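You operate a simulated robot arm through the tools that you are given. There is no shell and no other tool. Be economical: measure what you need, move in short steps, check, and stop when the job is done.

You are at the controls of a simulated two-armed robot. One attempt, no reset.

Task
Put the paper ball from the sink bench on the tiled bench. Shut the right sink door. Take the cap off the green-capped jar and lay it down on the tiled bench. Put the dish from the tiled bench in the bottom of the sink. Put the beaker from the carrying tray in the bottom of the sink. Fetch the sample pot from the grey table and set it on the green bench. Stack the plug marked "29" from the grey table on top of the plug marked "65". Turn the table dryer timer knob to 40 min. Put the tin that says "tins" from the grey table on the cream tile there and the tin marked "rolls" on the shelf under the green bench. The order is free. Set down upright: beaker, sample pot, tin.

The check looks at the end state, three seconds after you hand in, the way a careful person would. Anything else that was tipped, shoved, dropped, spilled or broken makes it a failure. Lids that push on must go on centred and level and be pressed home; caps that screw on are set level and turned clockwise until they are tight.

Robot
Two 7-joint arms with fingered hands on one trunk, on a base that drives. Base frame: it is fixed to the floor where the robot stands at the start and does not move with it; the origin is under the middle of the robot, x ahead of it, y to its left, z up. Units: m, rad, N and s.
The left shoulder is at the start at [0.054, 0.158, 1.044], the right one opposite. With the tool pointing down near the work surface each hand reaches from about 0.44 to 0.84 m from the robot's upright axis, wherever it stands, measured 20 degrees to its own side. Places, roughly: beaker [-1.5, -1.75, 1]; blue tin, orange tin, purple tin [-2.5, -1.25, 0.75]; bottom of the sink (37x20 cm) [0.72, -1.44, 0.68]; dish (9x9x3 cm) [-1.7, 0.5, 0.8]; green bench [-5.5, 0.6, 0.8]; green-capped jar [-1.5, 0.5, 0.75]; paper ball (6x6x5 cm) [0.5, -0.1, 0.9]; plug [-1.75, -1.5, 0.75]; right sink door [0.3, -1.7, 0.4]; sample pot [-1.75, -1.75, 0.75]; shelf under the green bench [-5.5, 0.6, 0.2]; table dryer timer knob [-2.9, -1.8, 0.8]; tile (10x10x1 cm) [-2.7, -1.3, 0.8]; tiled bench [-1.9, 0.6, 0.8]. Payload 4 kg a hand.
The TCP of each hand is the grasp point between the finger pads, 0.03 m short of the fingertips. In the tool frame z runs along the fingers and y along their closing line. The gripper opens to 0.104 m. The gripper's body begins 0.035 m behind the TCP. The gripper is a hand of 4 fingers: y runs from the thumb to the fingers, the wrist lies at [-0.015, -0.104, -0.178] in the tool frame.
Orientation is that of the tool frame in the base frame, as a unit quaternion [w, x, y, z]. With the fingers straight down and the wrist toward the robot, the tool's x, y and z point along [0, 1, 0], [1, 0, 0] and [0, 0, -1] of the base frame.

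Tools
- The arms move only by the tool step_arm. It takes "left_moves", "right_moves" or both (then of equal length, played together; a hand with none holds still); each is a list of rows, each a list of 2 entries, a list of its own where there are three numbers: the shift along the base's x, y, z in m, then the turn, a rotation vector about the base's x, y, z in rad. In form: [[[dx, dy, dz], [ax, ay, az]], ...]. A call has 1 to 8 rows; each row shifts and turns the commanded pose from where the row before left it. A row lasts 0.2 s, in which the tool goes at most 0.05 m and 0.15 rad; a call with a longer step from one row to the next is refused whole. A pose out of reach is approached as far as the arm can. The call stops where the force on the tool passes 40 N (or 10 N more than at its start, if that is more) or the arm is blocked; 0.2 s more then pass. In this call time passes only in rows, and 0.2 s behind the last. It gives the time, the measured TCP pose, the force on the tool (base axes), the opening and the grip force at its end, in the units of the frame above (readings bear some noise), with the torque about the TCP (base axes, N m) and any sound that the robot's microphone picked up.
- Cameras (640 x 400 px; columns grow to the right, rows downward): "scene" is now at [0.1384, -0.0147, 1.2366]; the picture's right is [-0.18, -0.98, 0.00], its down [-0.39, 0.07, -0.92] and it looks along [0.90, -0.16, -0.39] (base axes); focal length 256 px, centre (320, 200). "left" rides on the left gripper at [-0.061, -0.092, -0.13] in its tool frame; the picture's right is [-0.81, -0.28, 0.52], its down [0.53, -0.71, 0.45] and it looks along [0.24, 0.64, 0.72] (tool axes); focal length 275 px, centre (320, 200). "right" rides on the right gripper at [0.061, -0.092, -0.13] in its tool frame; the picture's right is [-0.81, 0.28, -0.52], its down [-0.53, -0.71, 0.46] and it looks along [-0.24, 0.64, 0.72] (tool axes); focal length 275 px, centre (320, 200). There is no depth. A picture from a camera that has moved, and an enlarged one, comes with that camera's place and axes in the base frame and with its lens.
- capture(camera): a new picture of that camera. It takes no simulated time.
- slide_trunk(by): slides the trunk up (or, below 0, down) by that many m; the arms and the scene camera ride with it, the base frame stays. It gives what a move gives, with no picture.
- steer(legs): drives the robot by 1 to 6 legs, each [ahead, turn to the left] in m and rad, along the robot's own axes; the way and the turn of a leg run together, so that a leg with both is an arc; at most 1.5 m and 3.142 rad a leg. The arms and the cameras ride along, it lands a little off, and it stops where it bumps. It gives what a move gives.
- move_fingers(index, middle, ring, thumb_bend, thumb_turn, hand): sets how far each is bent, from 0 (flat) to 100 (curled in); at 30 the hand is open as for a grip, at 70 the pads meet at the TCP. One left out holds its place. A second passes; each finger stops where it meets its share of the squeeze, and holds until it gets a number again. It is the only way to open and close the hand. It gives what a move gives, with no picture; readings hold the bend of each and the force on the fingers (four entries, about 0 where the hand has none), thumb and palm. thumb_turn goes from beside the hand (0) to across from the fingers (100), as for a grip.
- turn_head(pan, tilt): turns the head with the scene camera to pan (to the left, within 1.396 rad either way) and tilt (down, from -0.506 to 1.204), counted from straight ahead of the robot. It gives what a move gives.
- zoom(camera, box): a new picture of the part [left, top, right, bottom] of that camera's present view, enlarged. It takes no simulated time.
- close_job(): hands the job in; it is judged then, once.

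Work in short steps. Places have to be worked out from the pictures, the camera data and where the tool is seen: move nearer, look again, correct. Check each grasp and each placing, and mend what went wrong. You have 493 turns and 244 pictures in all, those below and enlarged ones among them. Open the grippers and draw the arms clear of the work before you hand the job in, unless the task says otherwise.

The tools are called after "Emit:" as name(argument=value, ...) on one line, values as JSON. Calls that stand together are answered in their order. step_arm: Moves the arms, as the interface text tells. Its arguments: {"type":"object","properties":{"left_moves":{"type":"array"},"right_moves":{"type":"array"}},"required":[]} The other tools are called the same way: slide_trunk (by) slides the trunk up or down; move_fingers (index, middle, ring, thumb_bend, thumb_turn, hand) moves the fingers one by one; steer (legs) drives the base; turn_head (pan, tilt) turns the head that bears the scene camera; capture (camera) takes a picture; zoom (camera, box) takes an enlarged picture of a part of a camera's view; close_job () hands the job in.

At the start:

```text
time_s: 0.0
left_eef_pos: [0.4926, 0.0669, 1.1409]
left_tcp_rot: [0.0, 0.707, 0.707, 0.0]
left_wrist_force: [0.0, -0.2, 0.4]
left_wrist_torque: [0.01, 0.01, 0.0]
left_finger_gap: 0.1034
left_finger_force: 0.1
left_shape: jaw
left_bend: [30.0, 30.0, 30.0, 30.0, 98.0]
left_finger forces: [0.0, 0.1, 0.0, 0.0, 0.0, 0.0]
right_eef_pos: [0.397, -0.3046, 1.1727]
right_tcp_rot: [0.0, 0.707, 0.707, -0.001]
right_wrist_force: [0.3, 0.1, -0.4]
right_wrist_torque: [-0.01, 0.01, 0.01]
right_finger_gap: 0.1038
right_finger_force: 0.1
right_shape: jaw
right_bend: [30.0, 30.0, 30.0, 30.0, 98.0]
right_finger forces: [0.0, 0.0, 0.1, 0.1, 0.1, 0.0]
trunk travel left (down, up): [-0.25, 0.257]
robot x, y, heading: [0.0015, 0.0008, -0.002]
head pan, tilt: [-0.178, 0.393]
```

scene: 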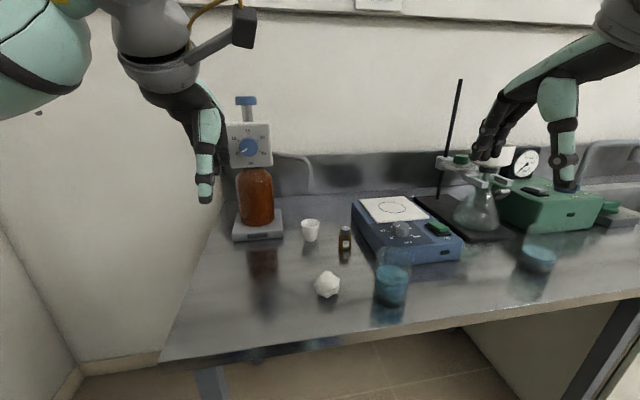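
right: 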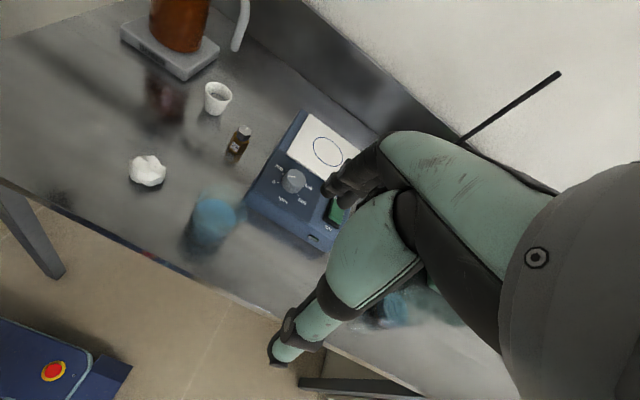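
left: 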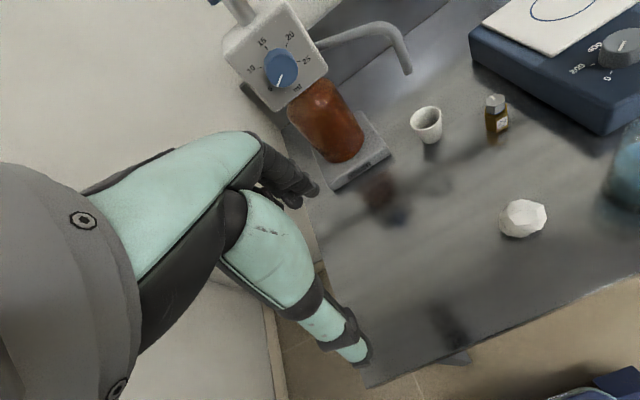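

The paper ball triangulates to about [0.533, -0.105, 0.88] with the bench top near 0.855. I bring the right hand over it and ease the left hand aside.

Emit:
step_arm(right_moves=[[[0.0194, 0.0285, -0.0175], [0, 0, 0]], [[0.0194, 0.0285, -0.0175], [0, 0, 0]], [[0.0194, 0.0285, -0.0175], [0, 0, 0]], [[0.0194, 0.0285, -0.0175], [0, 0, 0]], [[0.0194, 0.0285, -0.0175], [0, 0, 0]], [[0.0194, 0.0285, -0.0175], [0, 0, 0]], [[0.0194, 0.0285, -0.0175], [0, 0, 0]]], left_moves=[[[-0.01, 0.02, 0], [0, 0, 0]], [[-0.01, 0.02, 0], [0, 0, 0]], [[-0.01, 0.02, 0], [0, 0, 0]], [[-0.01, 0.02, 0], [0, 0, 0]], [[-0.01, 0.02, 0], [0, 0, 0]], [[0, 0, 0], [0, 0, 0]], [[0, 0, 0], [0, 0, 0]]])

Emit:
capture(camera="right")

Emit:
capture(camera="scene")

```text
time_s: 1.6
left_eef_pos: [0.4318, 0.1679, 1.1465]
left_tcp_rot: [0.003, 0.707, 0.707, 0.004]
left_wrist_force: [0.4, 0.5, 0.1]
left_wrist_torque: [0.03, 0.02, 0.01]
left_finger_gap: 0.1041
left_finger_force: 0.0
left_shape: jaw
left_bend: [30.0, 30.0, 30.0, 30.0, 98.0]
left_finger forces: [0.0, 0.0, 0.0, 0.1, 0.1, 0.1]
right_eef_pos: [0.5201, -0.1076, 1.0513]
right_tcp_rot: [0.004, 0.707, 0.707, 0.003]
right_wrist_force: [-0.5, -0.4, 0.2]
right_wrist_torque: [0.01, 0.04, -0.05]
right_finger_gap: 0.104
right_finger_force: 0.0
right_shape: jaw
right_bend: [30.0, 30.0, 30.0, 30.0, 98.0]
right_finger forces: [0.0, 0.0, 0.1, 0.1, 0.0, 0.0]
trunk travel left (down, up): [-0.25, 0.257]
robot x, y, heading: [0.0008, -0.0007, 0.001]
head pan, tilt: [-0.178, 0.393]
```

```text
240 pictures are left
camera right: at [0.4262, -0.0469, 1.1819], right [0.27, -0.81, 0.52], down [-0.71, -0.53, -0.46], along [0.65, -0.24, -0.72], focal length 275 px, centre (320, 200)
```

right: 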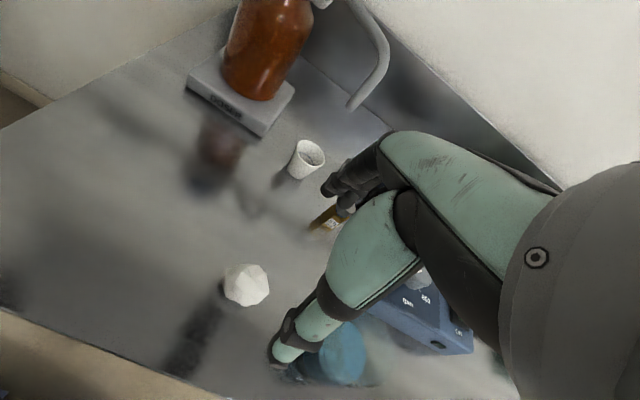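

```text
239 pictures are left
camera scene: at [0.1411, -0.0143, 1.2363], right [-0.18, -0.98, 0.0], down [-0.39, 0.07, -0.92], along [0.9, -0.16, -0.4], focal length 256 px, centre (320, 200)
```

scene: 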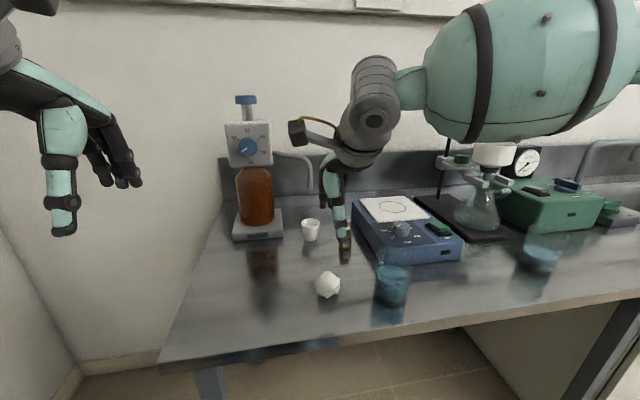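

Ball now reads [0.534, -0.103]; beaker and vial are clear of the fingers. I go down over it in straight steps.

Emit:
step_arm(right_moves=[[[0.014, 0.004, -0.03], [0, 0, 0]], [[0, 0, -0.04], [0, 0, 0]], [[0, 0, -0.04], [0, 0, 0]], [[0, 0, -0.03], [0, 0, 0]], [[0, 0, -0.022], [0, 0, 0]]])

Emit:
capture(camera="right")

Emit:
capture(camera="scene")

```text
time_s: 2.8
left_eef_pos: [0.4292, 0.1671, 1.1487]
left_tcp_rot: [0.004, 0.707, 0.707, 0.004]
left_wrist_force: [-0.9, 1.2, 0.4]
left_wrist_torque: [0.02, 0.02, 0.01]
left_finger_gap: 0.104
left_finger_force: 0.1
left_shape: jaw
left_bend: [30.0, 30.0, 30.0, 30.0, 98.0]
left_finger forces: [0.1, 0.1, 0.0, 0.1, 0.1, 0.0]
right_eef_pos: [0.5338, -0.1014, 0.8917]
right_tcp_rot: [0.005, 0.707, 0.707, 0.005]
right_wrist_force: [-0.8, 0.6, -0.4]
right_wrist_torque: [-0.01, 0.03, 0.03]
right_finger_gap: 0.1041
right_finger_force: 0.1
right_shape: jaw
right_bend: [30.0, 30.0, 30.0, 30.0, 98.0]
right_finger forces: [0.0, 0.0, 0.0, 0.0, 0.0, 0.0]
trunk travel left (down, up): [-0.25, 0.257]
robot x, y, heading: [-0.0027, -0.0001, -0.0]
head pan, tilt: [-0.178, 0.393]
```

```text
238 pictures are left
camera right: at [0.4386, -0.0418, 1.0206], right [0.27, -0.81, 0.52], down [-0.71, -0.53, -0.46], along [0.65, -0.24, -0.72], focal length 275 px, centre (320, 200)
```

right: 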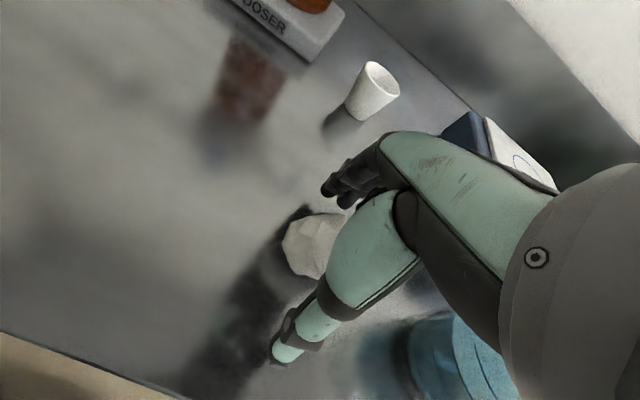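

```text
237 pictures are left
camera scene: at [0.1386, -0.0149, 1.2366], right [-0.18, -0.98, 0.0], down [-0.39, 0.07, -0.92], along [0.9, -0.16, -0.39], focal length 256 px, centre (320, 200)
```

scene: 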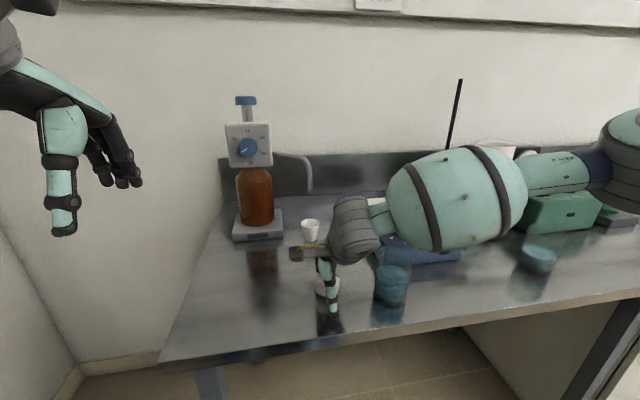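

The ball sits between thumb and fingers. I close the hand on it.

Emit:
move_fingers(hand="right", index=62, middle=62, ring=62, thumb_bend=62)

Emit:
step_arm(right_moves=[[[0, 0, 0.03], [0, 0, 0]], [[0, 0, 0.04], [0, 0, 0]], [[0, 0, 0.04], [0, 0, 0]], [[0, 0, 0.04], [0, 0, 0]], [[0, -0.01, 0.04], [0, 0, 0]]])

Emit:
capture(camera="right")

```text
time_s: 3.8
left_eef_pos: [0.4288, 0.1664, 1.1466]
left_tcp_rot: [0.004, 0.707, 0.707, 0.005]
left_wrist_force: [-0.2, -0.7, -0.3]
left_wrist_torque: [0.02, -0.02, -0.02]
left_finger_gap: 0.104
left_finger_force: 0.0
left_shape: jaw
left_bend: [30.0, 30.0, 30.0, 30.0, 98.0]
left_finger forces: [0.0, 0.0, 0.0, 0.0, 0.1, 0.0]
right_eef_pos: [0.5321, -0.1019, 0.892]
right_tcp_rot: [0.004, 0.707, 0.707, 0.004]
right_wrist_force: [0.9, -0.4, 1.6]
right_wrist_torque: [-0.01, -0.01, 0.03]
right_finger_gap: 0.0463
right_finger_force: 9.7
right_shape: fingers
right_bend: [55.0, 56.0, 62.0, 52.0, 97.0]
right_finger forces: [4.1, 5.3, 0.1, 0.0, 8.6, 0.0]
trunk travel left (down, up): [-0.25, 0.257]
robot x, y, heading: [0.0014, -0.0027, -0.0]
head pan, tilt: [-0.178, 0.393]
```

```text
time_s: 5.0
left_eef_pos: [0.4269, 0.1676, 1.1493]
left_tcp_rot: [0.004, 0.707, 0.707, 0.006]
left_wrist_force: [-0.8, 0.3, 0.3]
left_wrist_torque: [0.01, -0.01, -0.01]
left_finger_gap: 0.1037
left_finger_force: 0.1
left_shape: jaw
left_bend: [30.0, 30.0, 30.0, 30.0, 98.0]
left_finger forces: [0.0, 0.0, 0.0, 0.0, 0.0, 0.1]
right_eef_pos: [0.533, -0.1119, 1.0819]
right_tcp_rot: [0.004, 0.707, 0.707, 0.004]
right_wrist_force: [-1.3, 0.6, 0.2]
right_wrist_torque: [-0.03, -0.03, -0.03]
right_finger_gap: 0.0457
right_finger_force: 8.8
right_shape: fingers
right_bend: [55.0, 57.0, 62.0, 52.0, 96.0]
right_finger forces: [4.2, 4.7, 0.0, 0.1, 8.4, 0.0]
trunk travel left (down, up): [-0.25, 0.257]
robot x, y, heading: [0.0006, 0.0034, -0.001]
head pan, tilt: [-0.178, 0.393]
```

```text
236 pictures are left
camera right: at [0.4386, -0.0503, 1.2112], right [0.27, -0.81, 0.52], down [-0.71, -0.53, -0.46], along [0.65, -0.24, -0.72], focal length 275 px, centre (320, 200)
```

right: 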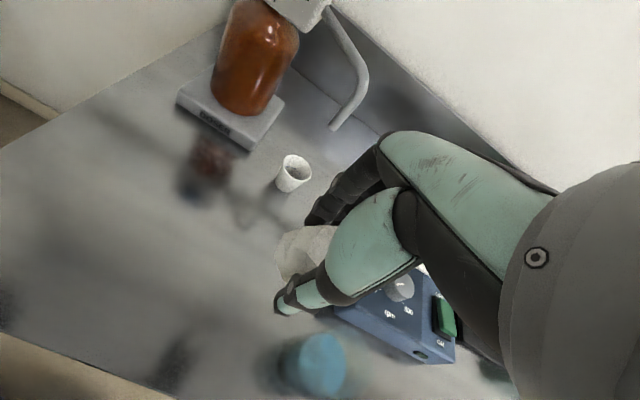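

Ball is held firmly. I back away from the sink bench, turn around to the left, then look at the room.

Emit:
steer(legs=[[-0.4, 0], [0, 1.57]])

Emit:
turn_head(pan=0.8, tilt=0.35)

Emit:
capture(camera="scene")

```text
time_s: 7.8
left_eef_pos: [0.0097, 0.1382, 1.1568]
left_tcp_rot: [-0.002, 0.71, 0.703, 0.021]
left_wrist_force: [0.2, -4.6, 1.8]
left_wrist_torque: [0.37, 0.06, 0.15]
left_finger_gap: 0.1041
left_finger_force: 0.0
left_shape: jaw
left_bend: [30.0, 30.0, 30.0, 30.0, 98.0]
left_finger forces: [0.0, 0.1, 0.0, 0.0, 0.0, 0.1]
right_eef_pos: [0.1171, -0.134, 1.0867]
right_tcp_rot: [0.003, 0.706, 0.708, 0.018]
right_wrist_force: [-0.5, 0.4, 0.0]
right_wrist_torque: [0.05, 0.03, 0.02]
right_finger_gap: 0.0455
right_finger_force: 8.4
right_shape: fingers
right_bend: [55.0, 57.0, 62.0, 52.0, 96.0]
right_finger forces: [4.3, 4.7, 0.0, 0.1, 8.5, 0.0]
trunk travel left (down, up): [-0.25, 0.257]
robot x, y, heading: [-0.4006, 0.0021, 0.001]
head pan, tilt: [-0.178, 0.393]
stopped in leg 1: the robot was blocked; the commanded pose is now the measured one
```

```text
time_s: 9.1
left_eef_pos: [0.0079, 0.1398, 1.1572]
left_tcp_rot: [-0.001, 0.71, 0.704, 0.021]
left_wrist_force: [0.4, -0.7, -0.4]
left_wrist_torque: [0.01, 0.02, -0.02]
left_finger_gap: 0.1039
left_finger_force: 0.1
left_shape: jaw
left_bend: [30.0, 30.0, 30.0, 30.0, 98.0]
left_finger forces: [0.0, 0.1, 0.0, 0.0, 0.0, 0.0]
right_eef_pos: [0.1158, -0.1344, 1.0853]
right_tcp_rot: [0.003, 0.706, 0.708, 0.018]
right_wrist_force: [0.2, 0.1, -0.6]
right_wrist_torque: [0.02, 0.02, -0.03]
right_finger_gap: 0.0456
right_finger_force: 8.7
right_shape: fingers
right_bend: [55.0, 57.0, 62.0, 52.0, 96.0]
right_finger forces: [4.3, 4.6, 0.0, 0.0, 8.4, 0.0]
trunk travel left (down, up): [-0.25, 0.257]
robot x, y, heading: [-0.4004, -0.0039, -0.003]
head pan, tilt: [0.799, 0.351]
```

```text
235 pictures are left
camera scene: at [-0.2741, 0.0414, 1.241], right [0.72, -0.7, -0.04], down [-0.26, -0.22, -0.94], along [0.64, 0.68, -0.34], focal length 256 px, centre (320, 200)
```

scene: 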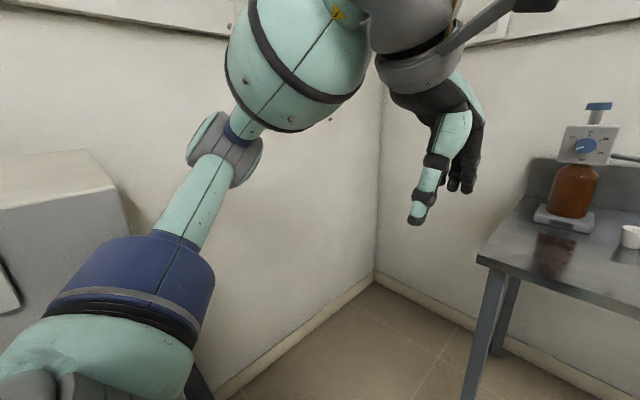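

The turn was blocked, perhaps by the left elbow against the grey box at the left. I look further left and right before turning the other way.

Emit:
turn_head(pan=1.39, tilt=0.4)

Emit:
capture(camera="scene")

Emit:
turn_head(pan=-1.39, tilt=0.4)

Emit:
capture(camera="scene")

```text
time_s: 10.1
left_eef_pos: [0.0079, 0.1388, 1.1574]
left_tcp_rot: [-0.001, 0.709, 0.705, 0.021]
left_wrist_force: [0.1, 0.5, -0.4]
left_wrist_torque: [0.0, 0.0, 0.01]
left_finger_gap: 0.1041
left_finger_force: 0.1
left_shape: jaw
left_bend: [30.0, 30.0, 30.0, 30.0, 98.0]
left_finger forces: [0.0, 0.1, 0.0, 0.0, 0.0, 0.1]
right_eef_pos: [0.116, -0.1339, 1.0867]
right_tcp_rot: [0.003, 0.706, 0.708, 0.018]
right_wrist_force: [0.7, 0.1, -0.3]
right_wrist_torque: [-0.04, -0.03, 0.02]
right_finger_gap: 0.0454
right_finger_force: 8.0
right_shape: fingers
right_bend: [55.0, 57.0, 62.0, 52.0, 96.0]
right_finger forces: [4.4, 4.7, 0.0, 0.1, 8.4, 0.1]
trunk travel left (down, up): [-0.25, 0.257]
robot x, y, heading: [-0.4016, -0.0017, -0.001]
head pan, tilt: [1.389, 0.4]
```

```text
234 pictures are left
camera scene: at [-0.3224, 0.0657, 1.2381], right [0.98, -0.18, -0.03], down [-0.09, -0.36, -0.93], along [0.15, 0.92, -0.37], focal length 256 px, centre (320, 200)
```

scene: 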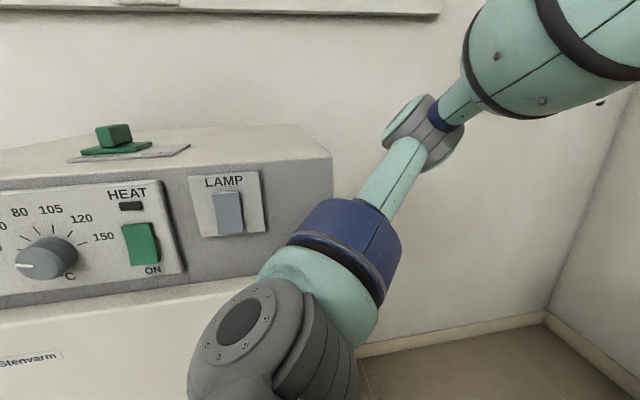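

```text
time_s: 12.5
left_eef_pos: [0.0066, 0.1405, 1.1564]
left_tcp_rot: [-0.002, 0.709, 0.705, 0.021]
left_wrist_force: [-0.2, 0.5, -0.3]
left_wrist_torque: [-0.02, 0.02, 0.02]
left_finger_gap: 0.1038
left_finger_force: 0.1
left_shape: jaw
left_bend: [30.0, 30.0, 30.0, 30.0, 98.0]
left_finger forces: [0.1, 0.0, 0.0, 0.0, 0.0, 0.0]
right_eef_pos: [0.116, -0.1333, 1.0872]
right_tcp_rot: [0.003, 0.706, 0.708, 0.018]
right_wrist_force: [-0.6, -0.1, -0.2]
right_wrist_torque: [-0.04, -0.01, -0.02]
right_finger_gap: 0.0451
right_finger_force: 8.7
right_shape: fingers
right_bend: [55.0, 57.0, 62.0, 52.0, 96.0]
right_finger forces: [4.3, 4.7, 0.0, 0.0, 8.5, 0.1]
trunk travel left (down, up): [-0.25, 0.257]
robot x, y, heading: [-0.4008, -0.0026, 0.007]
head pan, tilt: [-1.389, 0.4]
```

```text
233 pictures are left
camera scene: at [-0.3222, -0.1165, 1.2336], right [-0.98, -0.18, 0.02], down [-0.1, 0.4, -0.91], along [0.16, -0.9, -0.41], focal length 256 px, centre (320, 200)
```

scene: 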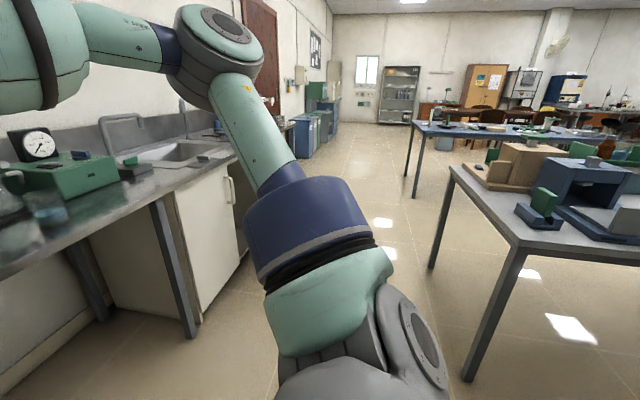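

A drying oven stands close on the left; the way is open to the right. I turn right to face -y, go ahead 0.3, and turn right again to face -x.

Emit:
steer(legs=[[0, -1.57], [0.3, 0], [0, -1.57]])

Emit:
turn_head(pan=-0.5, tilt=0.4)

Emit:
capture(camera="scene")

Emit:
turn_head(pan=0.6, tilt=0.4)

Emit:
capture(camera="scene")

```text
time_s: 16.4
left_eef_pos: [-0.156, -0.2985, 1.1694]
left_tcp_rot: [0.034, 0.99, 0.139, 0.012]
left_wrist_force: [-0.7, 0.5, 0.1]
left_wrist_torque: [-0.04, -0.07, 0.01]
left_finger_gap: 0.104
left_finger_force: 0.0
left_shape: jaw
left_bend: [30.0, 30.0, 30.0, 30.0, 97.0]
left_finger forces: [0.1, 0.1, 0.1, 0.1, 0.0, 0.1]
right_eef_pos: [-0.3895, -0.4803, 1.1079]
right_tcp_rot: [0.035, 0.989, 0.142, 0.007]
right_wrist_force: [-0.7, 0.6, -0.7]
right_wrist_torque: [0.04, -0.04, 0.02]
right_finger_gap: 0.045
right_finger_force: 8.5
right_shape: fingers
right_bend: [56.0, 57.0, 62.0, 52.0, 96.0]
right_finger forces: [4.2, 4.6, 0.0, 0.0, 8.1, 0.0]
trunk travel left (down, up): [-0.25, 0.257]
robot x, y, heading: [-0.4125, 0.0089, -1.191]
head pan, tilt: [-1.389, 0.4]
stopped in leg 1: the robot was blocked; the commanded pose is now the measured one
```

```text
time_s: 17.6
left_eef_pos: [-0.1499, -0.3001, 1.167]
left_tcp_rot: [0.033, 0.99, 0.139, 0.008]
left_wrist_force: [-0.1, 0.0, -0.3]
left_wrist_torque: [-0.01, 0.02, 0.0]
left_finger_gap: 0.1039
left_finger_force: 0.1
left_shape: jaw
left_bend: [30.0, 30.0, 30.0, 30.0, 97.0]
left_finger forces: [0.1, 0.1, 0.0, 0.1, 0.0, 0.1]
right_eef_pos: [-0.3845, -0.4805, 1.1064]
right_tcp_rot: [0.033, 0.989, 0.143, 0.002]
right_wrist_force: [-0.6, -0.5, 0.4]
right_wrist_torque: [0.0, -0.02, 0.01]
right_finger_gap: 0.045
right_finger_force: 8.8
right_shape: fingers
right_bend: [56.0, 57.0, 62.0, 52.0, 96.0]
right_finger forces: [4.3, 4.6, 0.1, 0.0, 8.1, 0.0]
trunk travel left (down, up): [-0.25, 0.257]
robot x, y, heading: [-0.4097, 0.0053, -1.192]
head pan, tilt: [-0.499, 0.4]
```

```text
232 pictures are left
camera scene: at [-0.4041, -0.1249, 1.2362], right [-0.99, 0.12, 0.01], down [0.04, 0.4, -0.92], along [-0.11, -0.91, -0.4], focal length 256 px, centre (320, 200)
```

scene: 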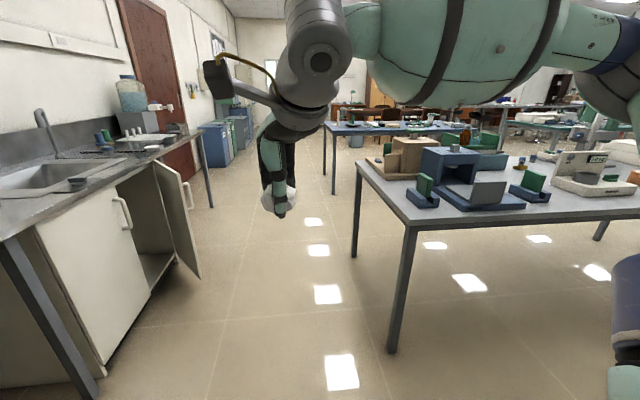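

```text
time_s: 18.9
left_eef_pos: [-0.1487, -0.3002, 1.1677]
left_tcp_rot: [0.033, 0.99, 0.14, 0.009]
left_wrist_force: [0.9, -0.1, -0.1]
left_wrist_torque: [-0.01, 0.01, 0.0]
left_finger_gap: 0.1038
left_finger_force: 0.1
left_shape: jaw
left_bend: [30.0, 30.0, 30.0, 30.0, 97.0]
left_finger forces: [0.1, 0.1, 0.0, 0.0, 0.0, 0.0]
right_eef_pos: [-0.3838, -0.4812, 1.1069]
right_tcp_rot: [0.032, 0.989, 0.143, 0.004]
right_wrist_force: [-0.2, 0.8, -0.7]
right_wrist_torque: [0.0, 0.01, -0.02]
right_finger_gap: 0.0449
right_finger_force: 8.4
right_shape: fingers
right_bend: [56.0, 57.0, 62.0, 52.0, 96.0]
right_finger forces: [4.2, 4.5, 0.1, 0.0, 8.0, 0.0]
trunk travel left (down, up): [-0.25, 0.257]
robot x, y, heading: [-0.4154, 0.0072, -1.188]
head pan, tilt: [0.6, 0.4]
```

```text
231 pictures are left
camera scene: at [-0.3162, -0.0852, 1.2361], right [-0.56, -0.83, -0.01], down [-0.33, 0.23, -0.92], along [0.76, -0.51, -0.4], focal length 256 px, centre (320, 200)
```

scene: 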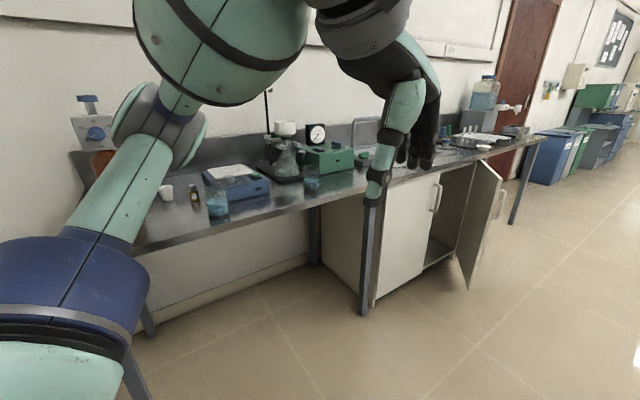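

The turn was stopped at -1.19 rad, likely the base against the oven stand behind. I drive ahead a bit into the open floor and then continue the turn.

Emit:
steer(legs=[[0.3, 0], [0, -0.6]])

Emit:
turn_head(pan=-1.3, tilt=0.45)

Emit:
capture(camera="scene")

```text
time_s: 23.0
left_eef_pos: [-0.2546, -0.6744, 1.1675]
left_tcp_rot: [0.033, 0.987, -0.157, 0.0]
left_wrist_force: [0.2, -0.4, 0.5]
left_wrist_torque: [0.02, 0.0, -0.01]
left_finger_gap: 0.104
left_finger_force: 0.0
left_shape: jaw
left_bend: [30.0, 30.0, 30.0, 30.0, 97.0]
left_finger forces: [0.0, 0.0, 0.0, 0.0, 0.1, 0.0]
right_eef_pos: [-0.5508, -0.6934, 1.1069]
right_tcp_rot: [0.033, 0.987, -0.154, -0.006]
right_wrist_force: [0.2, -0.7, 0.1]
right_wrist_torque: [-0.03, 0.01, 0.0]
right_finger_gap: 0.0448
right_finger_force: 8.4
right_shape: fingers
right_bend: [56.0, 57.0, 62.0, 52.0, 96.0]
right_finger forces: [4.1, 4.5, 0.0, 0.0, 7.9, 0.0]
trunk travel left (down, up): [-0.25, 0.257]
robot x, y, heading: [-0.2926, -0.2719, -1.785]
head pan, tilt: [0.6, 0.4]
```

```text
time_s: 24.9
left_eef_pos: [-0.2514, -0.6628, 1.1715]
left_tcp_rot: [0.04, 0.987, -0.158, -0.001]
left_wrist_force: [0.8, 1.0, -1.1]
left_wrist_torque: [-0.04, -0.02, 0.01]
left_finger_gap: 0.1039
left_finger_force: 0.1
left_shape: jaw
left_bend: [30.0, 30.0, 30.0, 30.0, 98.0]
left_finger forces: [0.0, 0.0, 0.0, 0.0, 0.0, 0.1]
right_eef_pos: [-0.5471, -0.6798, 1.1125]
right_tcp_rot: [0.039, 0.987, -0.156, -0.007]
right_wrist_force: [0.5, -0.2, 0.6]
right_wrist_torque: [0.0, -0.02, 0.02]
right_finger_gap: 0.045
right_finger_force: 8.3
right_shape: fingers
right_bend: [56.0, 57.0, 62.0, 52.0, 96.0]
right_finger forces: [4.2, 4.6, 0.0, 0.1, 8.1, 0.0]
trunk travel left (down, up): [-0.25, 0.257]
robot x, y, heading: [-0.2946, -0.2754, -1.781]
head pan, tilt: [-1.3, 0.45]
```

```text
230 pictures are left
camera scene: at [-0.3952, -0.3229, 1.2322], right [-0.06, 1.0, 0.01], down [0.44, 0.04, -0.9], along [-0.9, -0.04, -0.44], focal length 256 px, centre (320, 200)
```

scene: 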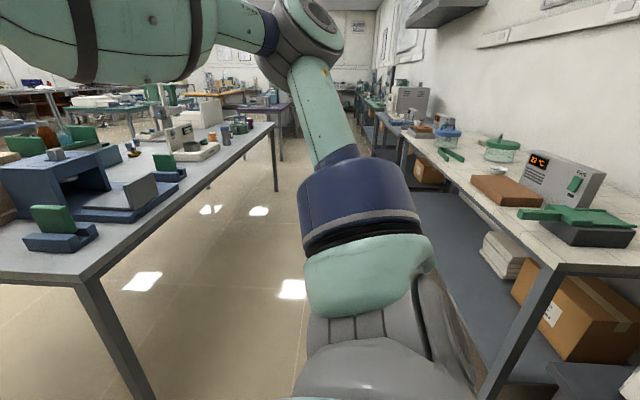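

The aisle is now clear: tiled bench edge at y≈0.30, grey table edge at y≈-0.96. I finish the turn to face -x and drive down the aisle.

Emit:
steer(legs=[[0, -1.36], [0.6, 0]])

Emit:
turn_head(pan=-0.75, tilt=0.5)

Emit:
capture(camera="scene")

Emit:
turn_head(pan=0.75, tilt=0.5)

Emit:
capture(camera="scene")

```text
time_s: 32.4
left_eef_pos: [-1.2618, -0.3756, 1.1711]
left_tcp_rot: [-0.029, -0.66, 0.75, 0.026]
left_wrist_force: [-0.1, -0.7, -0.6]
left_wrist_torque: [0.0, -0.02, 0.0]
left_finger_gap: 0.1039
left_finger_force: 0.1
left_shape: jaw
left_bend: [30.0, 30.0, 30.0, 30.0, 98.0]
left_finger forces: [0.1, 0.1, 0.0, 0.1, 0.0, 0.1]
right_eef_pos: [-1.3357, -0.0879, 1.1128]
right_tcp_rot: [-0.025, -0.662, 0.748, 0.03]
right_wrist_force: [0.1, -0.2, -0.6]
right_wrist_torque: [0.0, 0.02, 0.01]
right_finger_gap: 0.0448
right_finger_force: 8.1
right_shape: fingers
right_bend: [56.0, 57.0, 62.0, 52.0, 96.0]
right_finger forces: [4.0, 4.3, 0.0, 0.0, 7.4, 0.0]
trunk travel left (down, up): [-0.25, 0.257]
robot x, y, heading: [-0.8912, -0.2592, 3.112]
head pan, tilt: [-1.3, 0.45]
```

```text
time_s: 33.3
left_eef_pos: [-1.248, -0.3758, 1.1763]
left_tcp_rot: [-0.035, -0.66, 0.75, 0.03]
left_wrist_force: [-0.7, -0.3, 0.4]
left_wrist_torque: [0.01, 0.0, 0.0]
left_finger_gap: 0.1038
left_finger_force: 0.1
left_shape: jaw
left_bend: [30.0, 30.0, 30.0, 30.0, 98.0]
left_finger forces: [0.1, 0.1, 0.0, 0.0, 0.0, 0.1]
right_eef_pos: [-1.3216, -0.0883, 1.1174]
right_tcp_rot: [-0.03, -0.662, 0.748, 0.035]
right_wrist_force: [-0.2, -1.1, 0.2]
right_wrist_torque: [0.01, 0.01, 0.02]
right_finger_gap: 0.0444
right_finger_force: 7.8
right_shape: fingers
right_bend: [56.0, 57.0, 62.0, 52.0, 96.0]
right_finger forces: [4.2, 4.5, 0.1, 0.0, 7.7, 0.0]
trunk travel left (down, up): [-0.25, 0.257]
robot x, y, heading: [-0.8879, -0.2567, 3.111]
head pan, tilt: [-0.75, 0.499]
```

```text
229 pictures are left
camera scene: at [-0.9984, -0.1906, 1.2271], right [0.7, 0.71, 0.01], down [0.35, -0.34, -0.87], along [-0.62, 0.62, -0.49], focal length 256 px, centre (320, 200)
```

scene: 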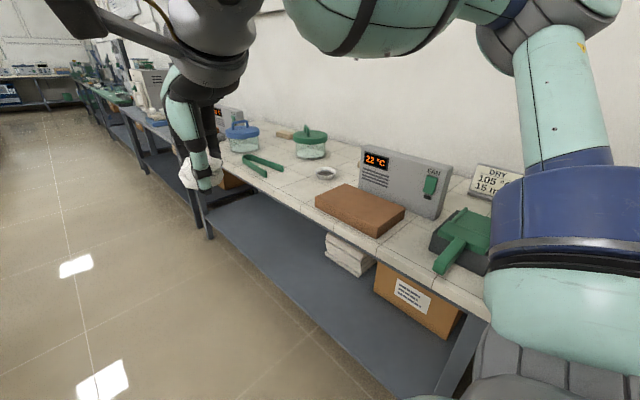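

```text
time_s: 34.9
left_eef_pos: [-1.2465, -0.3747, 1.1755]
left_tcp_rot: [-0.035, -0.661, 0.749, 0.029]
left_wrist_force: [0.2, 0.4, 0.4]
left_wrist_torque: [0.01, 0.02, -0.03]
left_finger_gap: 0.1043
left_finger_force: 0.1
left_shape: jaw
left_bend: [30.0, 30.0, 30.0, 30.0, 98.0]
left_finger forces: [0.0, 0.0, 0.0, 0.0, 0.1, 0.0]
right_eef_pos: [-1.3213, -0.0872, 1.1172]
right_tcp_rot: [-0.029, -0.662, 0.748, 0.035]
right_wrist_force: [-1.0, 1.2, -0.8]
right_wrist_torque: [-0.01, 0.01, 0.02]
right_finger_gap: 0.0446
right_finger_force: 8.6
right_shape: fingers
right_bend: [56.0, 57.0, 62.0, 52.0, 96.0]
right_finger forces: [4.1, 4.6, 0.0, 0.0, 7.9, 0.0]
trunk travel left (down, up): [-0.25, 0.257]
robot x, y, heading: [-0.8882, -0.2591, 3.108]
head pan, tilt: [0.75, 0.499]
```

```text
228 pictures are left
camera scene: at [-1.0017, -0.3147, 1.2271], right [-0.66, 0.75, -0.01], down [0.37, 0.32, -0.87], along [-0.65, -0.58, -0.49], focal length 256 px, centre (320, 200)
```

scene: 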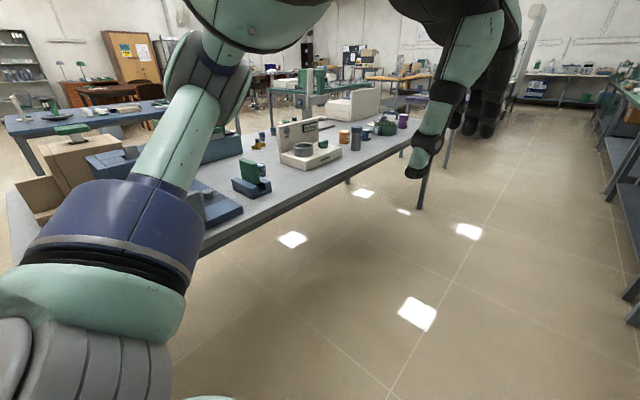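

On the tiled bench I see the green-lidded jar near [-1.94, 0.68] and the small dish near [-1.68, 0.52]. I drive on and turn right to face the bench.

Emit:
steer(legs=[[0.87, 0], [0, -1.54]])

Emit:
turn_head(pan=0.0, tilt=0.55)

Emit:
capture(camera="scene")

```text
time_s: 44.1
left_eef_pos: [-1.8986, 0.1195, 1.1759]
left_tcp_rot: [-0.005, 0.033, 0.998, 0.046]
left_wrist_force: [0.1, 0.2, 0.0]
left_wrist_torque: [-0.01, -0.01, 0.01]
left_finger_gap: 0.1037
left_finger_force: 0.1
left_shape: jaw
left_bend: [30.0, 30.0, 30.0, 30.0, 98.0]
left_finger forces: [0.1, 0.0, 0.0, 0.0, 0.0, 0.0]
right_eef_pos: [-1.6155, 0.2115, 1.118]
right_tcp_rot: [0.002, 0.029, 0.998, 0.048]
right_wrist_force: [0.1, 0.8, 0.0]
right_wrist_torque: [-0.02, 0.01, -0.01]
right_finger_gap: 0.0441
right_finger_force: 7.8
right_shape: fingers
right_bend: [56.0, 57.0, 62.0, 53.0, 96.0]
right_finger forces: [4.1, 4.2, 0.1, 0.0, 7.3, 0.0]
trunk travel left (down, up): [-0.25, 0.257]
robot x, y, heading: [-1.7683, -0.2341, 1.608]
head pan, tilt: [0.75, 0.499]
```

```text
time_s: 45.2
left_eef_pos: [-1.8985, 0.1059, 1.18]
left_tcp_rot: [-0.006, 0.032, 0.998, 0.052]
left_wrist_force: [0.2, 0.4, -0.4]
left_wrist_torque: [0.01, -0.02, 0.0]
left_finger_gap: 0.1042
left_finger_force: 0.0
left_shape: jaw
left_bend: [30.0, 30.0, 30.0, 30.0, 98.0]
left_finger forces: [0.0, 0.1, 0.1, 0.0, 0.0, 0.0]
right_eef_pos: [-1.615, 0.1981, 1.1222]
right_tcp_rot: [0.001, 0.03, 0.998, 0.052]
right_wrist_force: [-0.7, 0.0, -0.3]
right_wrist_torque: [-0.02, 0.0, 0.01]
right_finger_gap: 0.0444
right_finger_force: 8.4
right_shape: fingers
right_bend: [56.0, 57.0, 62.0, 53.0, 96.0]
right_finger forces: [4.3, 4.4, 0.0, 0.0, 7.7, 0.0]
trunk travel left (down, up): [-0.25, 0.257]
robot x, y, heading: [-1.7704, -0.2361, 1.604]
head pan, tilt: [0.0, 0.55]
```

```text
227 pictures are left
camera scene: at [-1.7728, -0.0945, 1.2222], right [1.0, 0.04, 0.0], down [0.02, -0.53, -0.85], along [-0.03, 0.84, -0.53], focal length 256 px, centre (320, 200)
```

scene: 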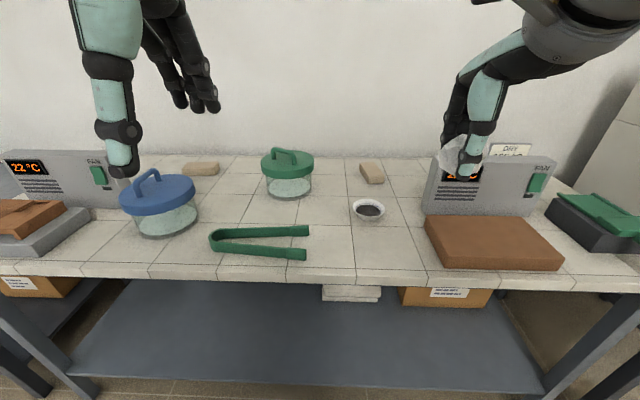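

Bench top is at about z=0.77. I advance 0.13 m, and zoom on the jar and the dish.

Emit:
steer(legs=[[0.13, 0]])

Emit:
step_arm(right_moves=[[[0, 0.01, 0], [-0.05, 0, 0.03]], [[0, 0.01, 0], [-0.05, 0, 0.03]]], left_moves=[[[0, 0, 0], [-0.05, 0, 0.03]], [[0, 0, 0], [-0.05, 0, 0.03]]])

Emit:
zoom(camera="scene", box=[160, 120, 480, 320])

```text
time_s: 46.5
left_eef_pos: [-1.9015, 0.2308, 1.1821]
left_tcp_rot: [-0.005, 0.032, 0.998, 0.055]
left_wrist_force: [0.6, 0.2, -0.5]
left_wrist_torque: [0.03, -0.02, -0.01]
left_finger_gap: 0.104
left_finger_force: 0.0
left_shape: jaw
left_bend: [30.0, 30.0, 30.0, 30.0, 98.0]
left_finger forces: [0.0, 0.0, 0.0, 0.0, 0.1, 0.1]
right_eef_pos: [-1.6206, 0.3236, 1.1249]
right_tcp_rot: [0.001, 0.03, 0.998, 0.055]
right_wrist_force: [-0.5, -0.1, 0.3]
right_wrist_torque: [0.01, 0.02, -0.01]
right_finger_gap: 0.044
right_finger_force: 8.3
right_shape: fingers
right_bend: [56.0, 57.0, 62.0, 53.0, 96.0]
right_finger forces: [4.4, 4.3, 0.0, 0.1, 7.7, 0.1]
trunk travel left (down, up): [-0.25, 0.257]
robot x, y, heading: [-1.7729, -0.102, 1.601]
head pan, tilt: [0.0, 0.55]
```

```text
time_s: 47.1
left_eef_pos: [-1.9031, 0.2308, 1.1818]
left_tcp_rot: [-0.006, 0.003, 1.0, 0.004]
left_wrist_force: [0.9, -0.3, 0.0]
left_wrist_torque: [0.01, 0.0, 0.03]
left_finger_gap: 0.1041
left_finger_force: 0.1
left_shape: jaw
left_bend: [30.0, 30.0, 30.0, 30.0, 98.0]
left_finger forces: [0.1, 0.0, 0.0, 0.0, 0.1, 0.0]
right_eef_pos: [-1.6195, 0.3433, 1.1253]
right_tcp_rot: [0.002, -0.001, 1.0, 0.006]
right_wrist_force: [0.2, 0.1, -0.1]
right_wrist_torque: [0.02, -0.01, 0.0]
right_finger_gap: 0.0439
right_finger_force: 8.5
right_shape: fingers
right_bend: [56.0, 57.0, 62.0, 53.0, 96.0]
right_finger forces: [4.3, 4.4, 0.0, 0.0, 7.5, 0.0]
trunk travel left (down, up): [-0.25, 0.257]
robot x, y, heading: [-1.7717, -0.1018, 1.602]
head pan, tilt: [0.0, 0.55]
```

```text
2.00 times, centred on (320, 220) of scene
camera zoom: at [-1.7772, 0.0323, 1.2227], right [1.0, 0.03, 0.0], down [0.02, -0.53, -0.85], along [-0.03, 0.85, -0.53], focal length 512 px, centre (320, 160)
```

zoom: 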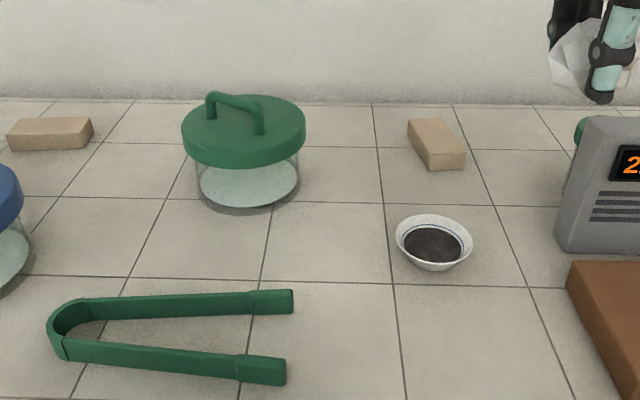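

The jar is a green-lidded pot with a bar handle at about [-1.92, 0.72, 0.89]; the dish holds dark powder, so it must stay level. I bring the ball to free tiles at about [-1.745, 0.42].

Emit:
step_arm(right_moves=[[[-0.021, 0.013, -0.038], [0, 0, 0]], [[-0.021, 0.013, -0.038], [0, 0, 0]], [[-0.021, 0.013, -0.038], [0, 0, 0]], [[-0.021, 0.013, -0.038], [0, 0, 0]], [[-0.021, 0.013, -0.038], [0, 0, 0]], [[-0.021, 0.013, -0.038], [0, 0, 0]], [[0, 0, -0.04], [0, 0, 0]]])

Emit:
capture(camera="right")

Emit:
capture(camera="scene")

```text
time_s: 48.7
left_eef_pos: [-1.9018, 0.2341, 1.1818]
left_tcp_rot: [-0.006, 0.002, 1.0, 0.004]
left_wrist_force: [1.0, -0.1, 0.6]
left_wrist_torque: [0.0, 0.03, -0.02]
left_finger_gap: 0.104
left_finger_force: 0.0
left_shape: jaw
left_bend: [30.0, 30.0, 30.0, 30.0, 98.0]
left_finger forces: [0.0, 0.1, 0.1, 0.1, 0.0, 0.0]
right_eef_pos: [-1.6931, 0.4097, 0.8675]
right_tcp_rot: [0.001, 0.001, 1.0, 0.004]
right_wrist_force: [-0.5, 0.3, -0.1]
right_wrist_torque: [0.03, 0.02, 0.01]
right_finger_gap: 0.0441
right_finger_force: 7.8
right_shape: fingers
right_bend: [56.0, 57.0, 62.0, 53.0, 96.0]
right_finger forces: [4.0, 4.4, 0.0, 0.0, 7.1, 0.0]
right hand out of reach, approached as far as the arm can: row 5, 6, 7
trunk travel left (down, up): [-0.25, 0.257]
robot x, y, heading: [-1.7729, -0.1039, 1.606]
head pan, tilt: [0.0, 0.55]
```

```text
225 pictures are left
camera right: at [-1.7559, 0.3173, 0.9981], right [0.81, 0.27, 0.52], down [0.53, -0.71, -0.46], along [0.25, 0.65, -0.72], focal length 275 px, centre (320, 200)
```

right: 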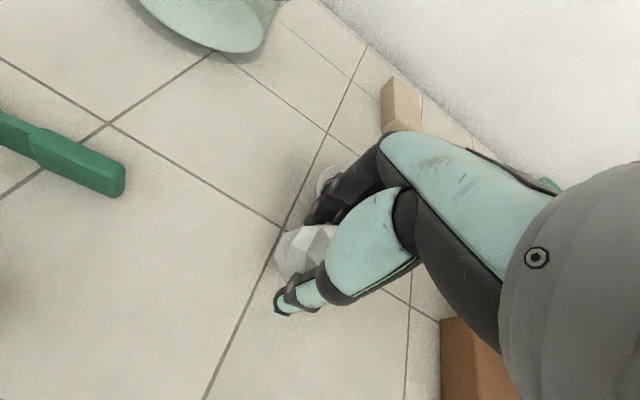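

```text
224 pictures are left
camera scene: at [-1.7767, 0.0364, 1.2221], right [1.0, 0.03, 0.0], down [0.02, -0.53, -0.85], along [-0.03, 0.84, -0.53], focal length 256 px, centre (320, 200)
```

scene: 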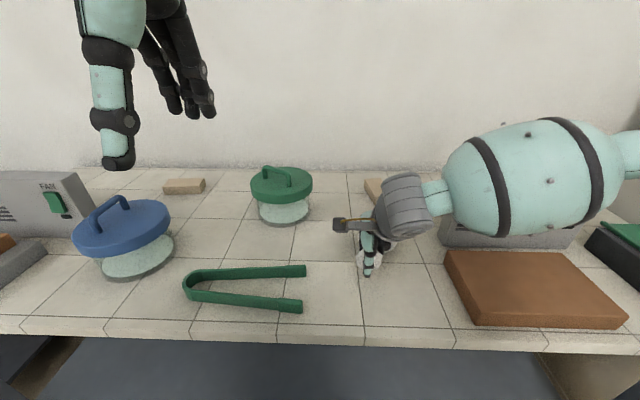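

The right arm is limited crossing centre at this height, but [-1.70, 0.385] is free too. I shift slightly toward me and lower the trunk so the ball nears the tiles.

Emit:
step_arm(right_moves=[[[-0.005, -0.028, 0.01], [0, 0, 0]]])

Emit:
slide_trunk(by=-0.05)

Emit:
capture(camera="right")

```text
time_s: 49.1
left_eef_pos: [-1.904, 0.232, 1.1829]
left_tcp_rot: [-0.005, 0.003, 1.0, 0.004]
left_wrist_force: [0.6, -0.3, -0.1]
left_wrist_torque: [-0.04, -0.03, 0.0]
left_finger_gap: 0.1041
left_finger_force: 0.1
left_shape: jaw
left_bend: [30.0, 30.0, 30.0, 30.0, 98.0]
left_finger forces: [0.0, 0.0, 0.0, 0.0, 0.0, 0.1]
right_eef_pos: [-1.6971, 0.3808, 0.8781]
right_tcp_rot: [0.001, 0.0, 1.0, 0.006]
right_wrist_force: [-0.1, 0.3, -0.9]
right_wrist_torque: [0.01, 0.01, 0.04]
right_finger_gap: 0.0438
right_finger_force: 6.9
right_shape: fingers
right_bend: [56.0, 57.0, 62.0, 53.0, 96.0]
right_finger forces: [4.1, 4.3, 0.0, 0.0, 7.2, 0.1]
trunk travel left (down, up): [-0.25, 0.257]
robot x, y, heading: [-1.7716, -0.1045, 1.603]
head pan, tilt: [0.0, 0.55]
```

```text
time_s: 50.1
left_eef_pos: [-1.9034, 0.2311, 1.1318]
left_tcp_rot: [-0.006, 0.003, 1.0, 0.005]
left_wrist_force: [-0.1, -0.1, -0.4]
left_wrist_torque: [-0.03, 0.03, 0.02]
left_finger_gap: 0.1041
left_finger_force: 0.1
left_shape: jaw
left_bend: [30.0, 30.0, 30.0, 30.0, 98.0]
left_finger forces: [0.0, 0.0, 0.0, 0.1, 0.0, 0.0]
right_eef_pos: [-1.699, 0.3837, 0.8337]
right_tcp_rot: [0.0, 0.001, 1.0, 0.009]
right_wrist_force: [0.4, 5.1, 34.8]
right_wrist_torque: [0.49, -0.17, -0.08]
right_finger_gap: 0.0444
right_finger_force: 23.5
right_shape: fingers
right_bend: [57.0, 55.0, 61.0, 53.0, 95.0]
right_finger forces: [6.8, 25.0, 1.1, 0.0, 13.6, 0.0]
trunk travel left (down, up): [-0.2, 0.307]
robot x, y, heading: [-1.771, -0.103, 1.602]
head pan, tilt: [0.0, 0.55]
```

```text
223 pictures are left
camera right: at [-1.7615, 0.2879, 0.9616], right [0.81, 0.26, 0.52], down [0.53, -0.7, -0.47], along [0.24, 0.66, -0.71], focal length 275 px, centre (320, 200)
```

right: 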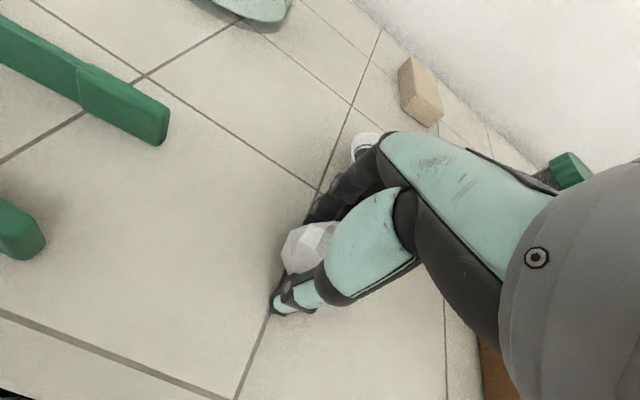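

It touched the tiles (35 N), so the bench top is nearer 0.80. I raise a little and open the hand.

Emit:
step_arm(right_moves=[[[0, 0, 0.004], [0, 0, 0]]])

Emit:
move_fingers(hand="right", index=45, middle=45, ring=45, thumb_bend=40)

Emit:
move_fingers(hand="right", index=30, middle=30, ring=30, thumb_bend=25)

Emit:
step_arm(right_moves=[[[0, 0, 0.03], [0, 0, 0]], [[0, 0, 0.04], [0, 0, 0]], [[0, 0, 0.04], [0, 0, 0]]])

Emit:
capture(camera="right")

Emit:
capture(camera="scene")

```text
time_s: 50.5
left_eef_pos: [-1.9035, 0.2329, 1.1321]
left_tcp_rot: [-0.006, 0.003, 1.0, 0.003]
left_wrist_force: [0.2, 0.6, 0.1]
left_wrist_torque: [-0.03, 0.01, -0.01]
left_finger_gap: 0.1041
left_finger_force: 0.0
left_shape: jaw
left_bend: [30.0, 30.0, 30.0, 30.0, 98.0]
left_finger forces: [0.0, 0.0, 0.0, 0.0, 0.1, 0.0]
right_eef_pos: [-1.6997, 0.3813, 0.8333]
right_tcp_rot: [0.001, 0.001, 1.0, 0.006]
right_wrist_force: [-1.2, 7.3, 24.9]
right_wrist_torque: [0.68, -0.16, -0.04]
right_finger_gap: 0.0446
right_finger_force: 20.0
right_shape: fingers
right_bend: [56.0, 55.0, 61.0, 53.0, 95.0]
right_finger forces: [5.5, 23.4, 1.4, 0.0, 9.5, 0.1]
trunk travel left (down, up): [-0.2, 0.307]
robot x, y, heading: [-1.772, -0.1015, 1.606]
head pan, tilt: [0.0, 0.55]
```

```text
time_s: 51.5
left_eef_pos: [-1.9025, 0.2324, 1.1319]
left_tcp_rot: [-0.005, 0.003, 1.0, 0.005]
left_wrist_force: [-0.4, 0.5, 0.4]
left_wrist_torque: [-0.02, 0.0, 0.01]
left_finger_gap: 0.1038
left_finger_force: 0.0
left_shape: jaw
left_bend: [30.0, 30.0, 30.0, 30.0, 98.0]
left_finger forces: [0.0, 0.1, 0.0, 0.0, 0.0, 0.1]
right_eef_pos: [-1.6984, 0.3808, 0.8326]
right_tcp_rot: [0.001, 0.0, 1.0, 0.005]
right_wrist_force: [-1.8, -4.7, 12.9]
right_wrist_torque: [0.25, 0.05, 0.06]
right_finger_gap: 0.069
right_finger_force: 6.7
right_shape: fingers
right_bend: [47.0, 48.0, 45.0, 40.0, 97.0]
right_finger forces: [4.3, 9.1, 0.1, 0.0, 0.0, 0.1]
trunk travel left (down, up): [-0.2, 0.307]
robot x, y, heading: [-1.7766, -0.1022, 1.602]
head pan, tilt: [0.0, 0.55]
```

```text
time_s: 52.5
left_eef_pos: [-1.9026, 0.2339, 1.1323]
left_tcp_rot: [-0.007, 0.002, 1.0, 0.004]
left_wrist_force: [0.1, 0.4, 0.2]
left_wrist_torque: [0.01, 0.0, -0.01]
left_finger_gap: 0.1037
left_finger_force: 0.0
left_shape: jaw
left_bend: [30.0, 30.0, 30.0, 30.0, 98.0]
left_finger forces: [0.0, 0.0, 0.0, 0.1, 0.1, 0.0]
right_eef_pos: [-1.6979, 0.382, 0.8322]
right_tcp_rot: [0.002, 0.001, 1.0, 0.003]
right_wrist_force: [0.5, -0.5, 0.0]
right_wrist_torque: [0.01, 0.0, 0.01]
right_finger_gap: 0.1068
right_finger_force: 0.1
right_shape: fingers
right_bend: [30.0, 30.0, 30.0, 25.0, 97.0]
right_finger forces: [0.0, 0.0, 0.1, 0.0, 0.0, 0.0]
trunk travel left (down, up): [-0.2, 0.307]
robot x, y, heading: [-1.7734, -0.1017, 1.608]
head pan, tilt: [0.0, 0.55]
```

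```text
time_s: 53.3
left_eef_pos: [-1.9029, 0.2327, 1.132]
left_tcp_rot: [-0.005, 0.003, 1.0, 0.004]
left_wrist_force: [-0.5, 0.2, -0.4]
left_wrist_torque: [0.02, 0.0, 0.01]
left_finger_gap: 0.1037
left_finger_force: 0.0
left_shape: jaw
left_bend: [30.0, 30.0, 30.0, 30.0, 98.0]
left_finger forces: [0.0, 0.0, 0.0, 0.0, 0.0, 0.0]
right_eef_pos: [-1.6962, 0.3816, 0.9442]
right_tcp_rot: [0.002, 0.001, 1.0, 0.004]
right_wrist_force: [-0.5, 0.0, 0.0]
right_wrist_torque: [0.03, 0.03, -0.02]
right_finger_gap: 0.1068
right_finger_force: 0.0
right_shape: fingers
right_bend: [30.0, 30.0, 30.0, 25.0, 97.0]
right_finger forces: [0.0, 0.1, 0.1, 0.0, 0.0, 0.1]
trunk travel left (down, up): [-0.2, 0.307]
robot x, y, heading: [-1.7718, -0.1049, 1.605]
head pan, tilt: [0.0, 0.55]
```

```text
222 pictures are left
camera right: at [-1.7585, 0.288, 1.0726], right [0.81, 0.27, 0.52], down [0.54, -0.71, -0.46], along [0.25, 0.65, -0.72], focal length 275 px, centre (320, 200)
```

right: 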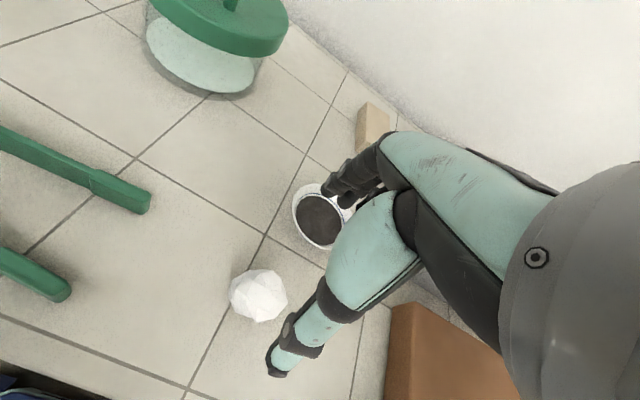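

```text
221 pictures are left
camera scene: at [-1.7773, 0.0343, 1.1726], right [1.0, 0.03, 0.0], down [0.02, -0.53, -0.85], along [-0.03, 0.85, -0.53], focal length 256 px, centre (320, 200)
```

scene: 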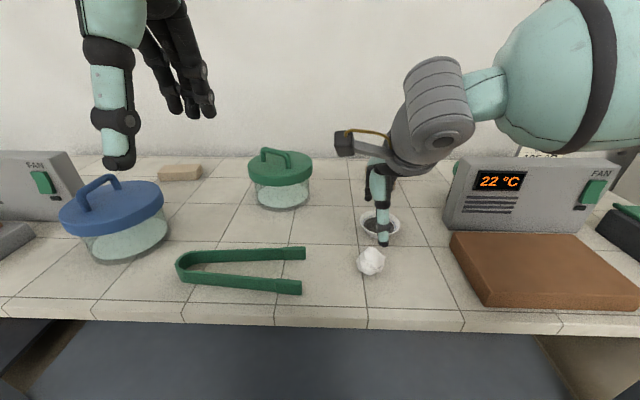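

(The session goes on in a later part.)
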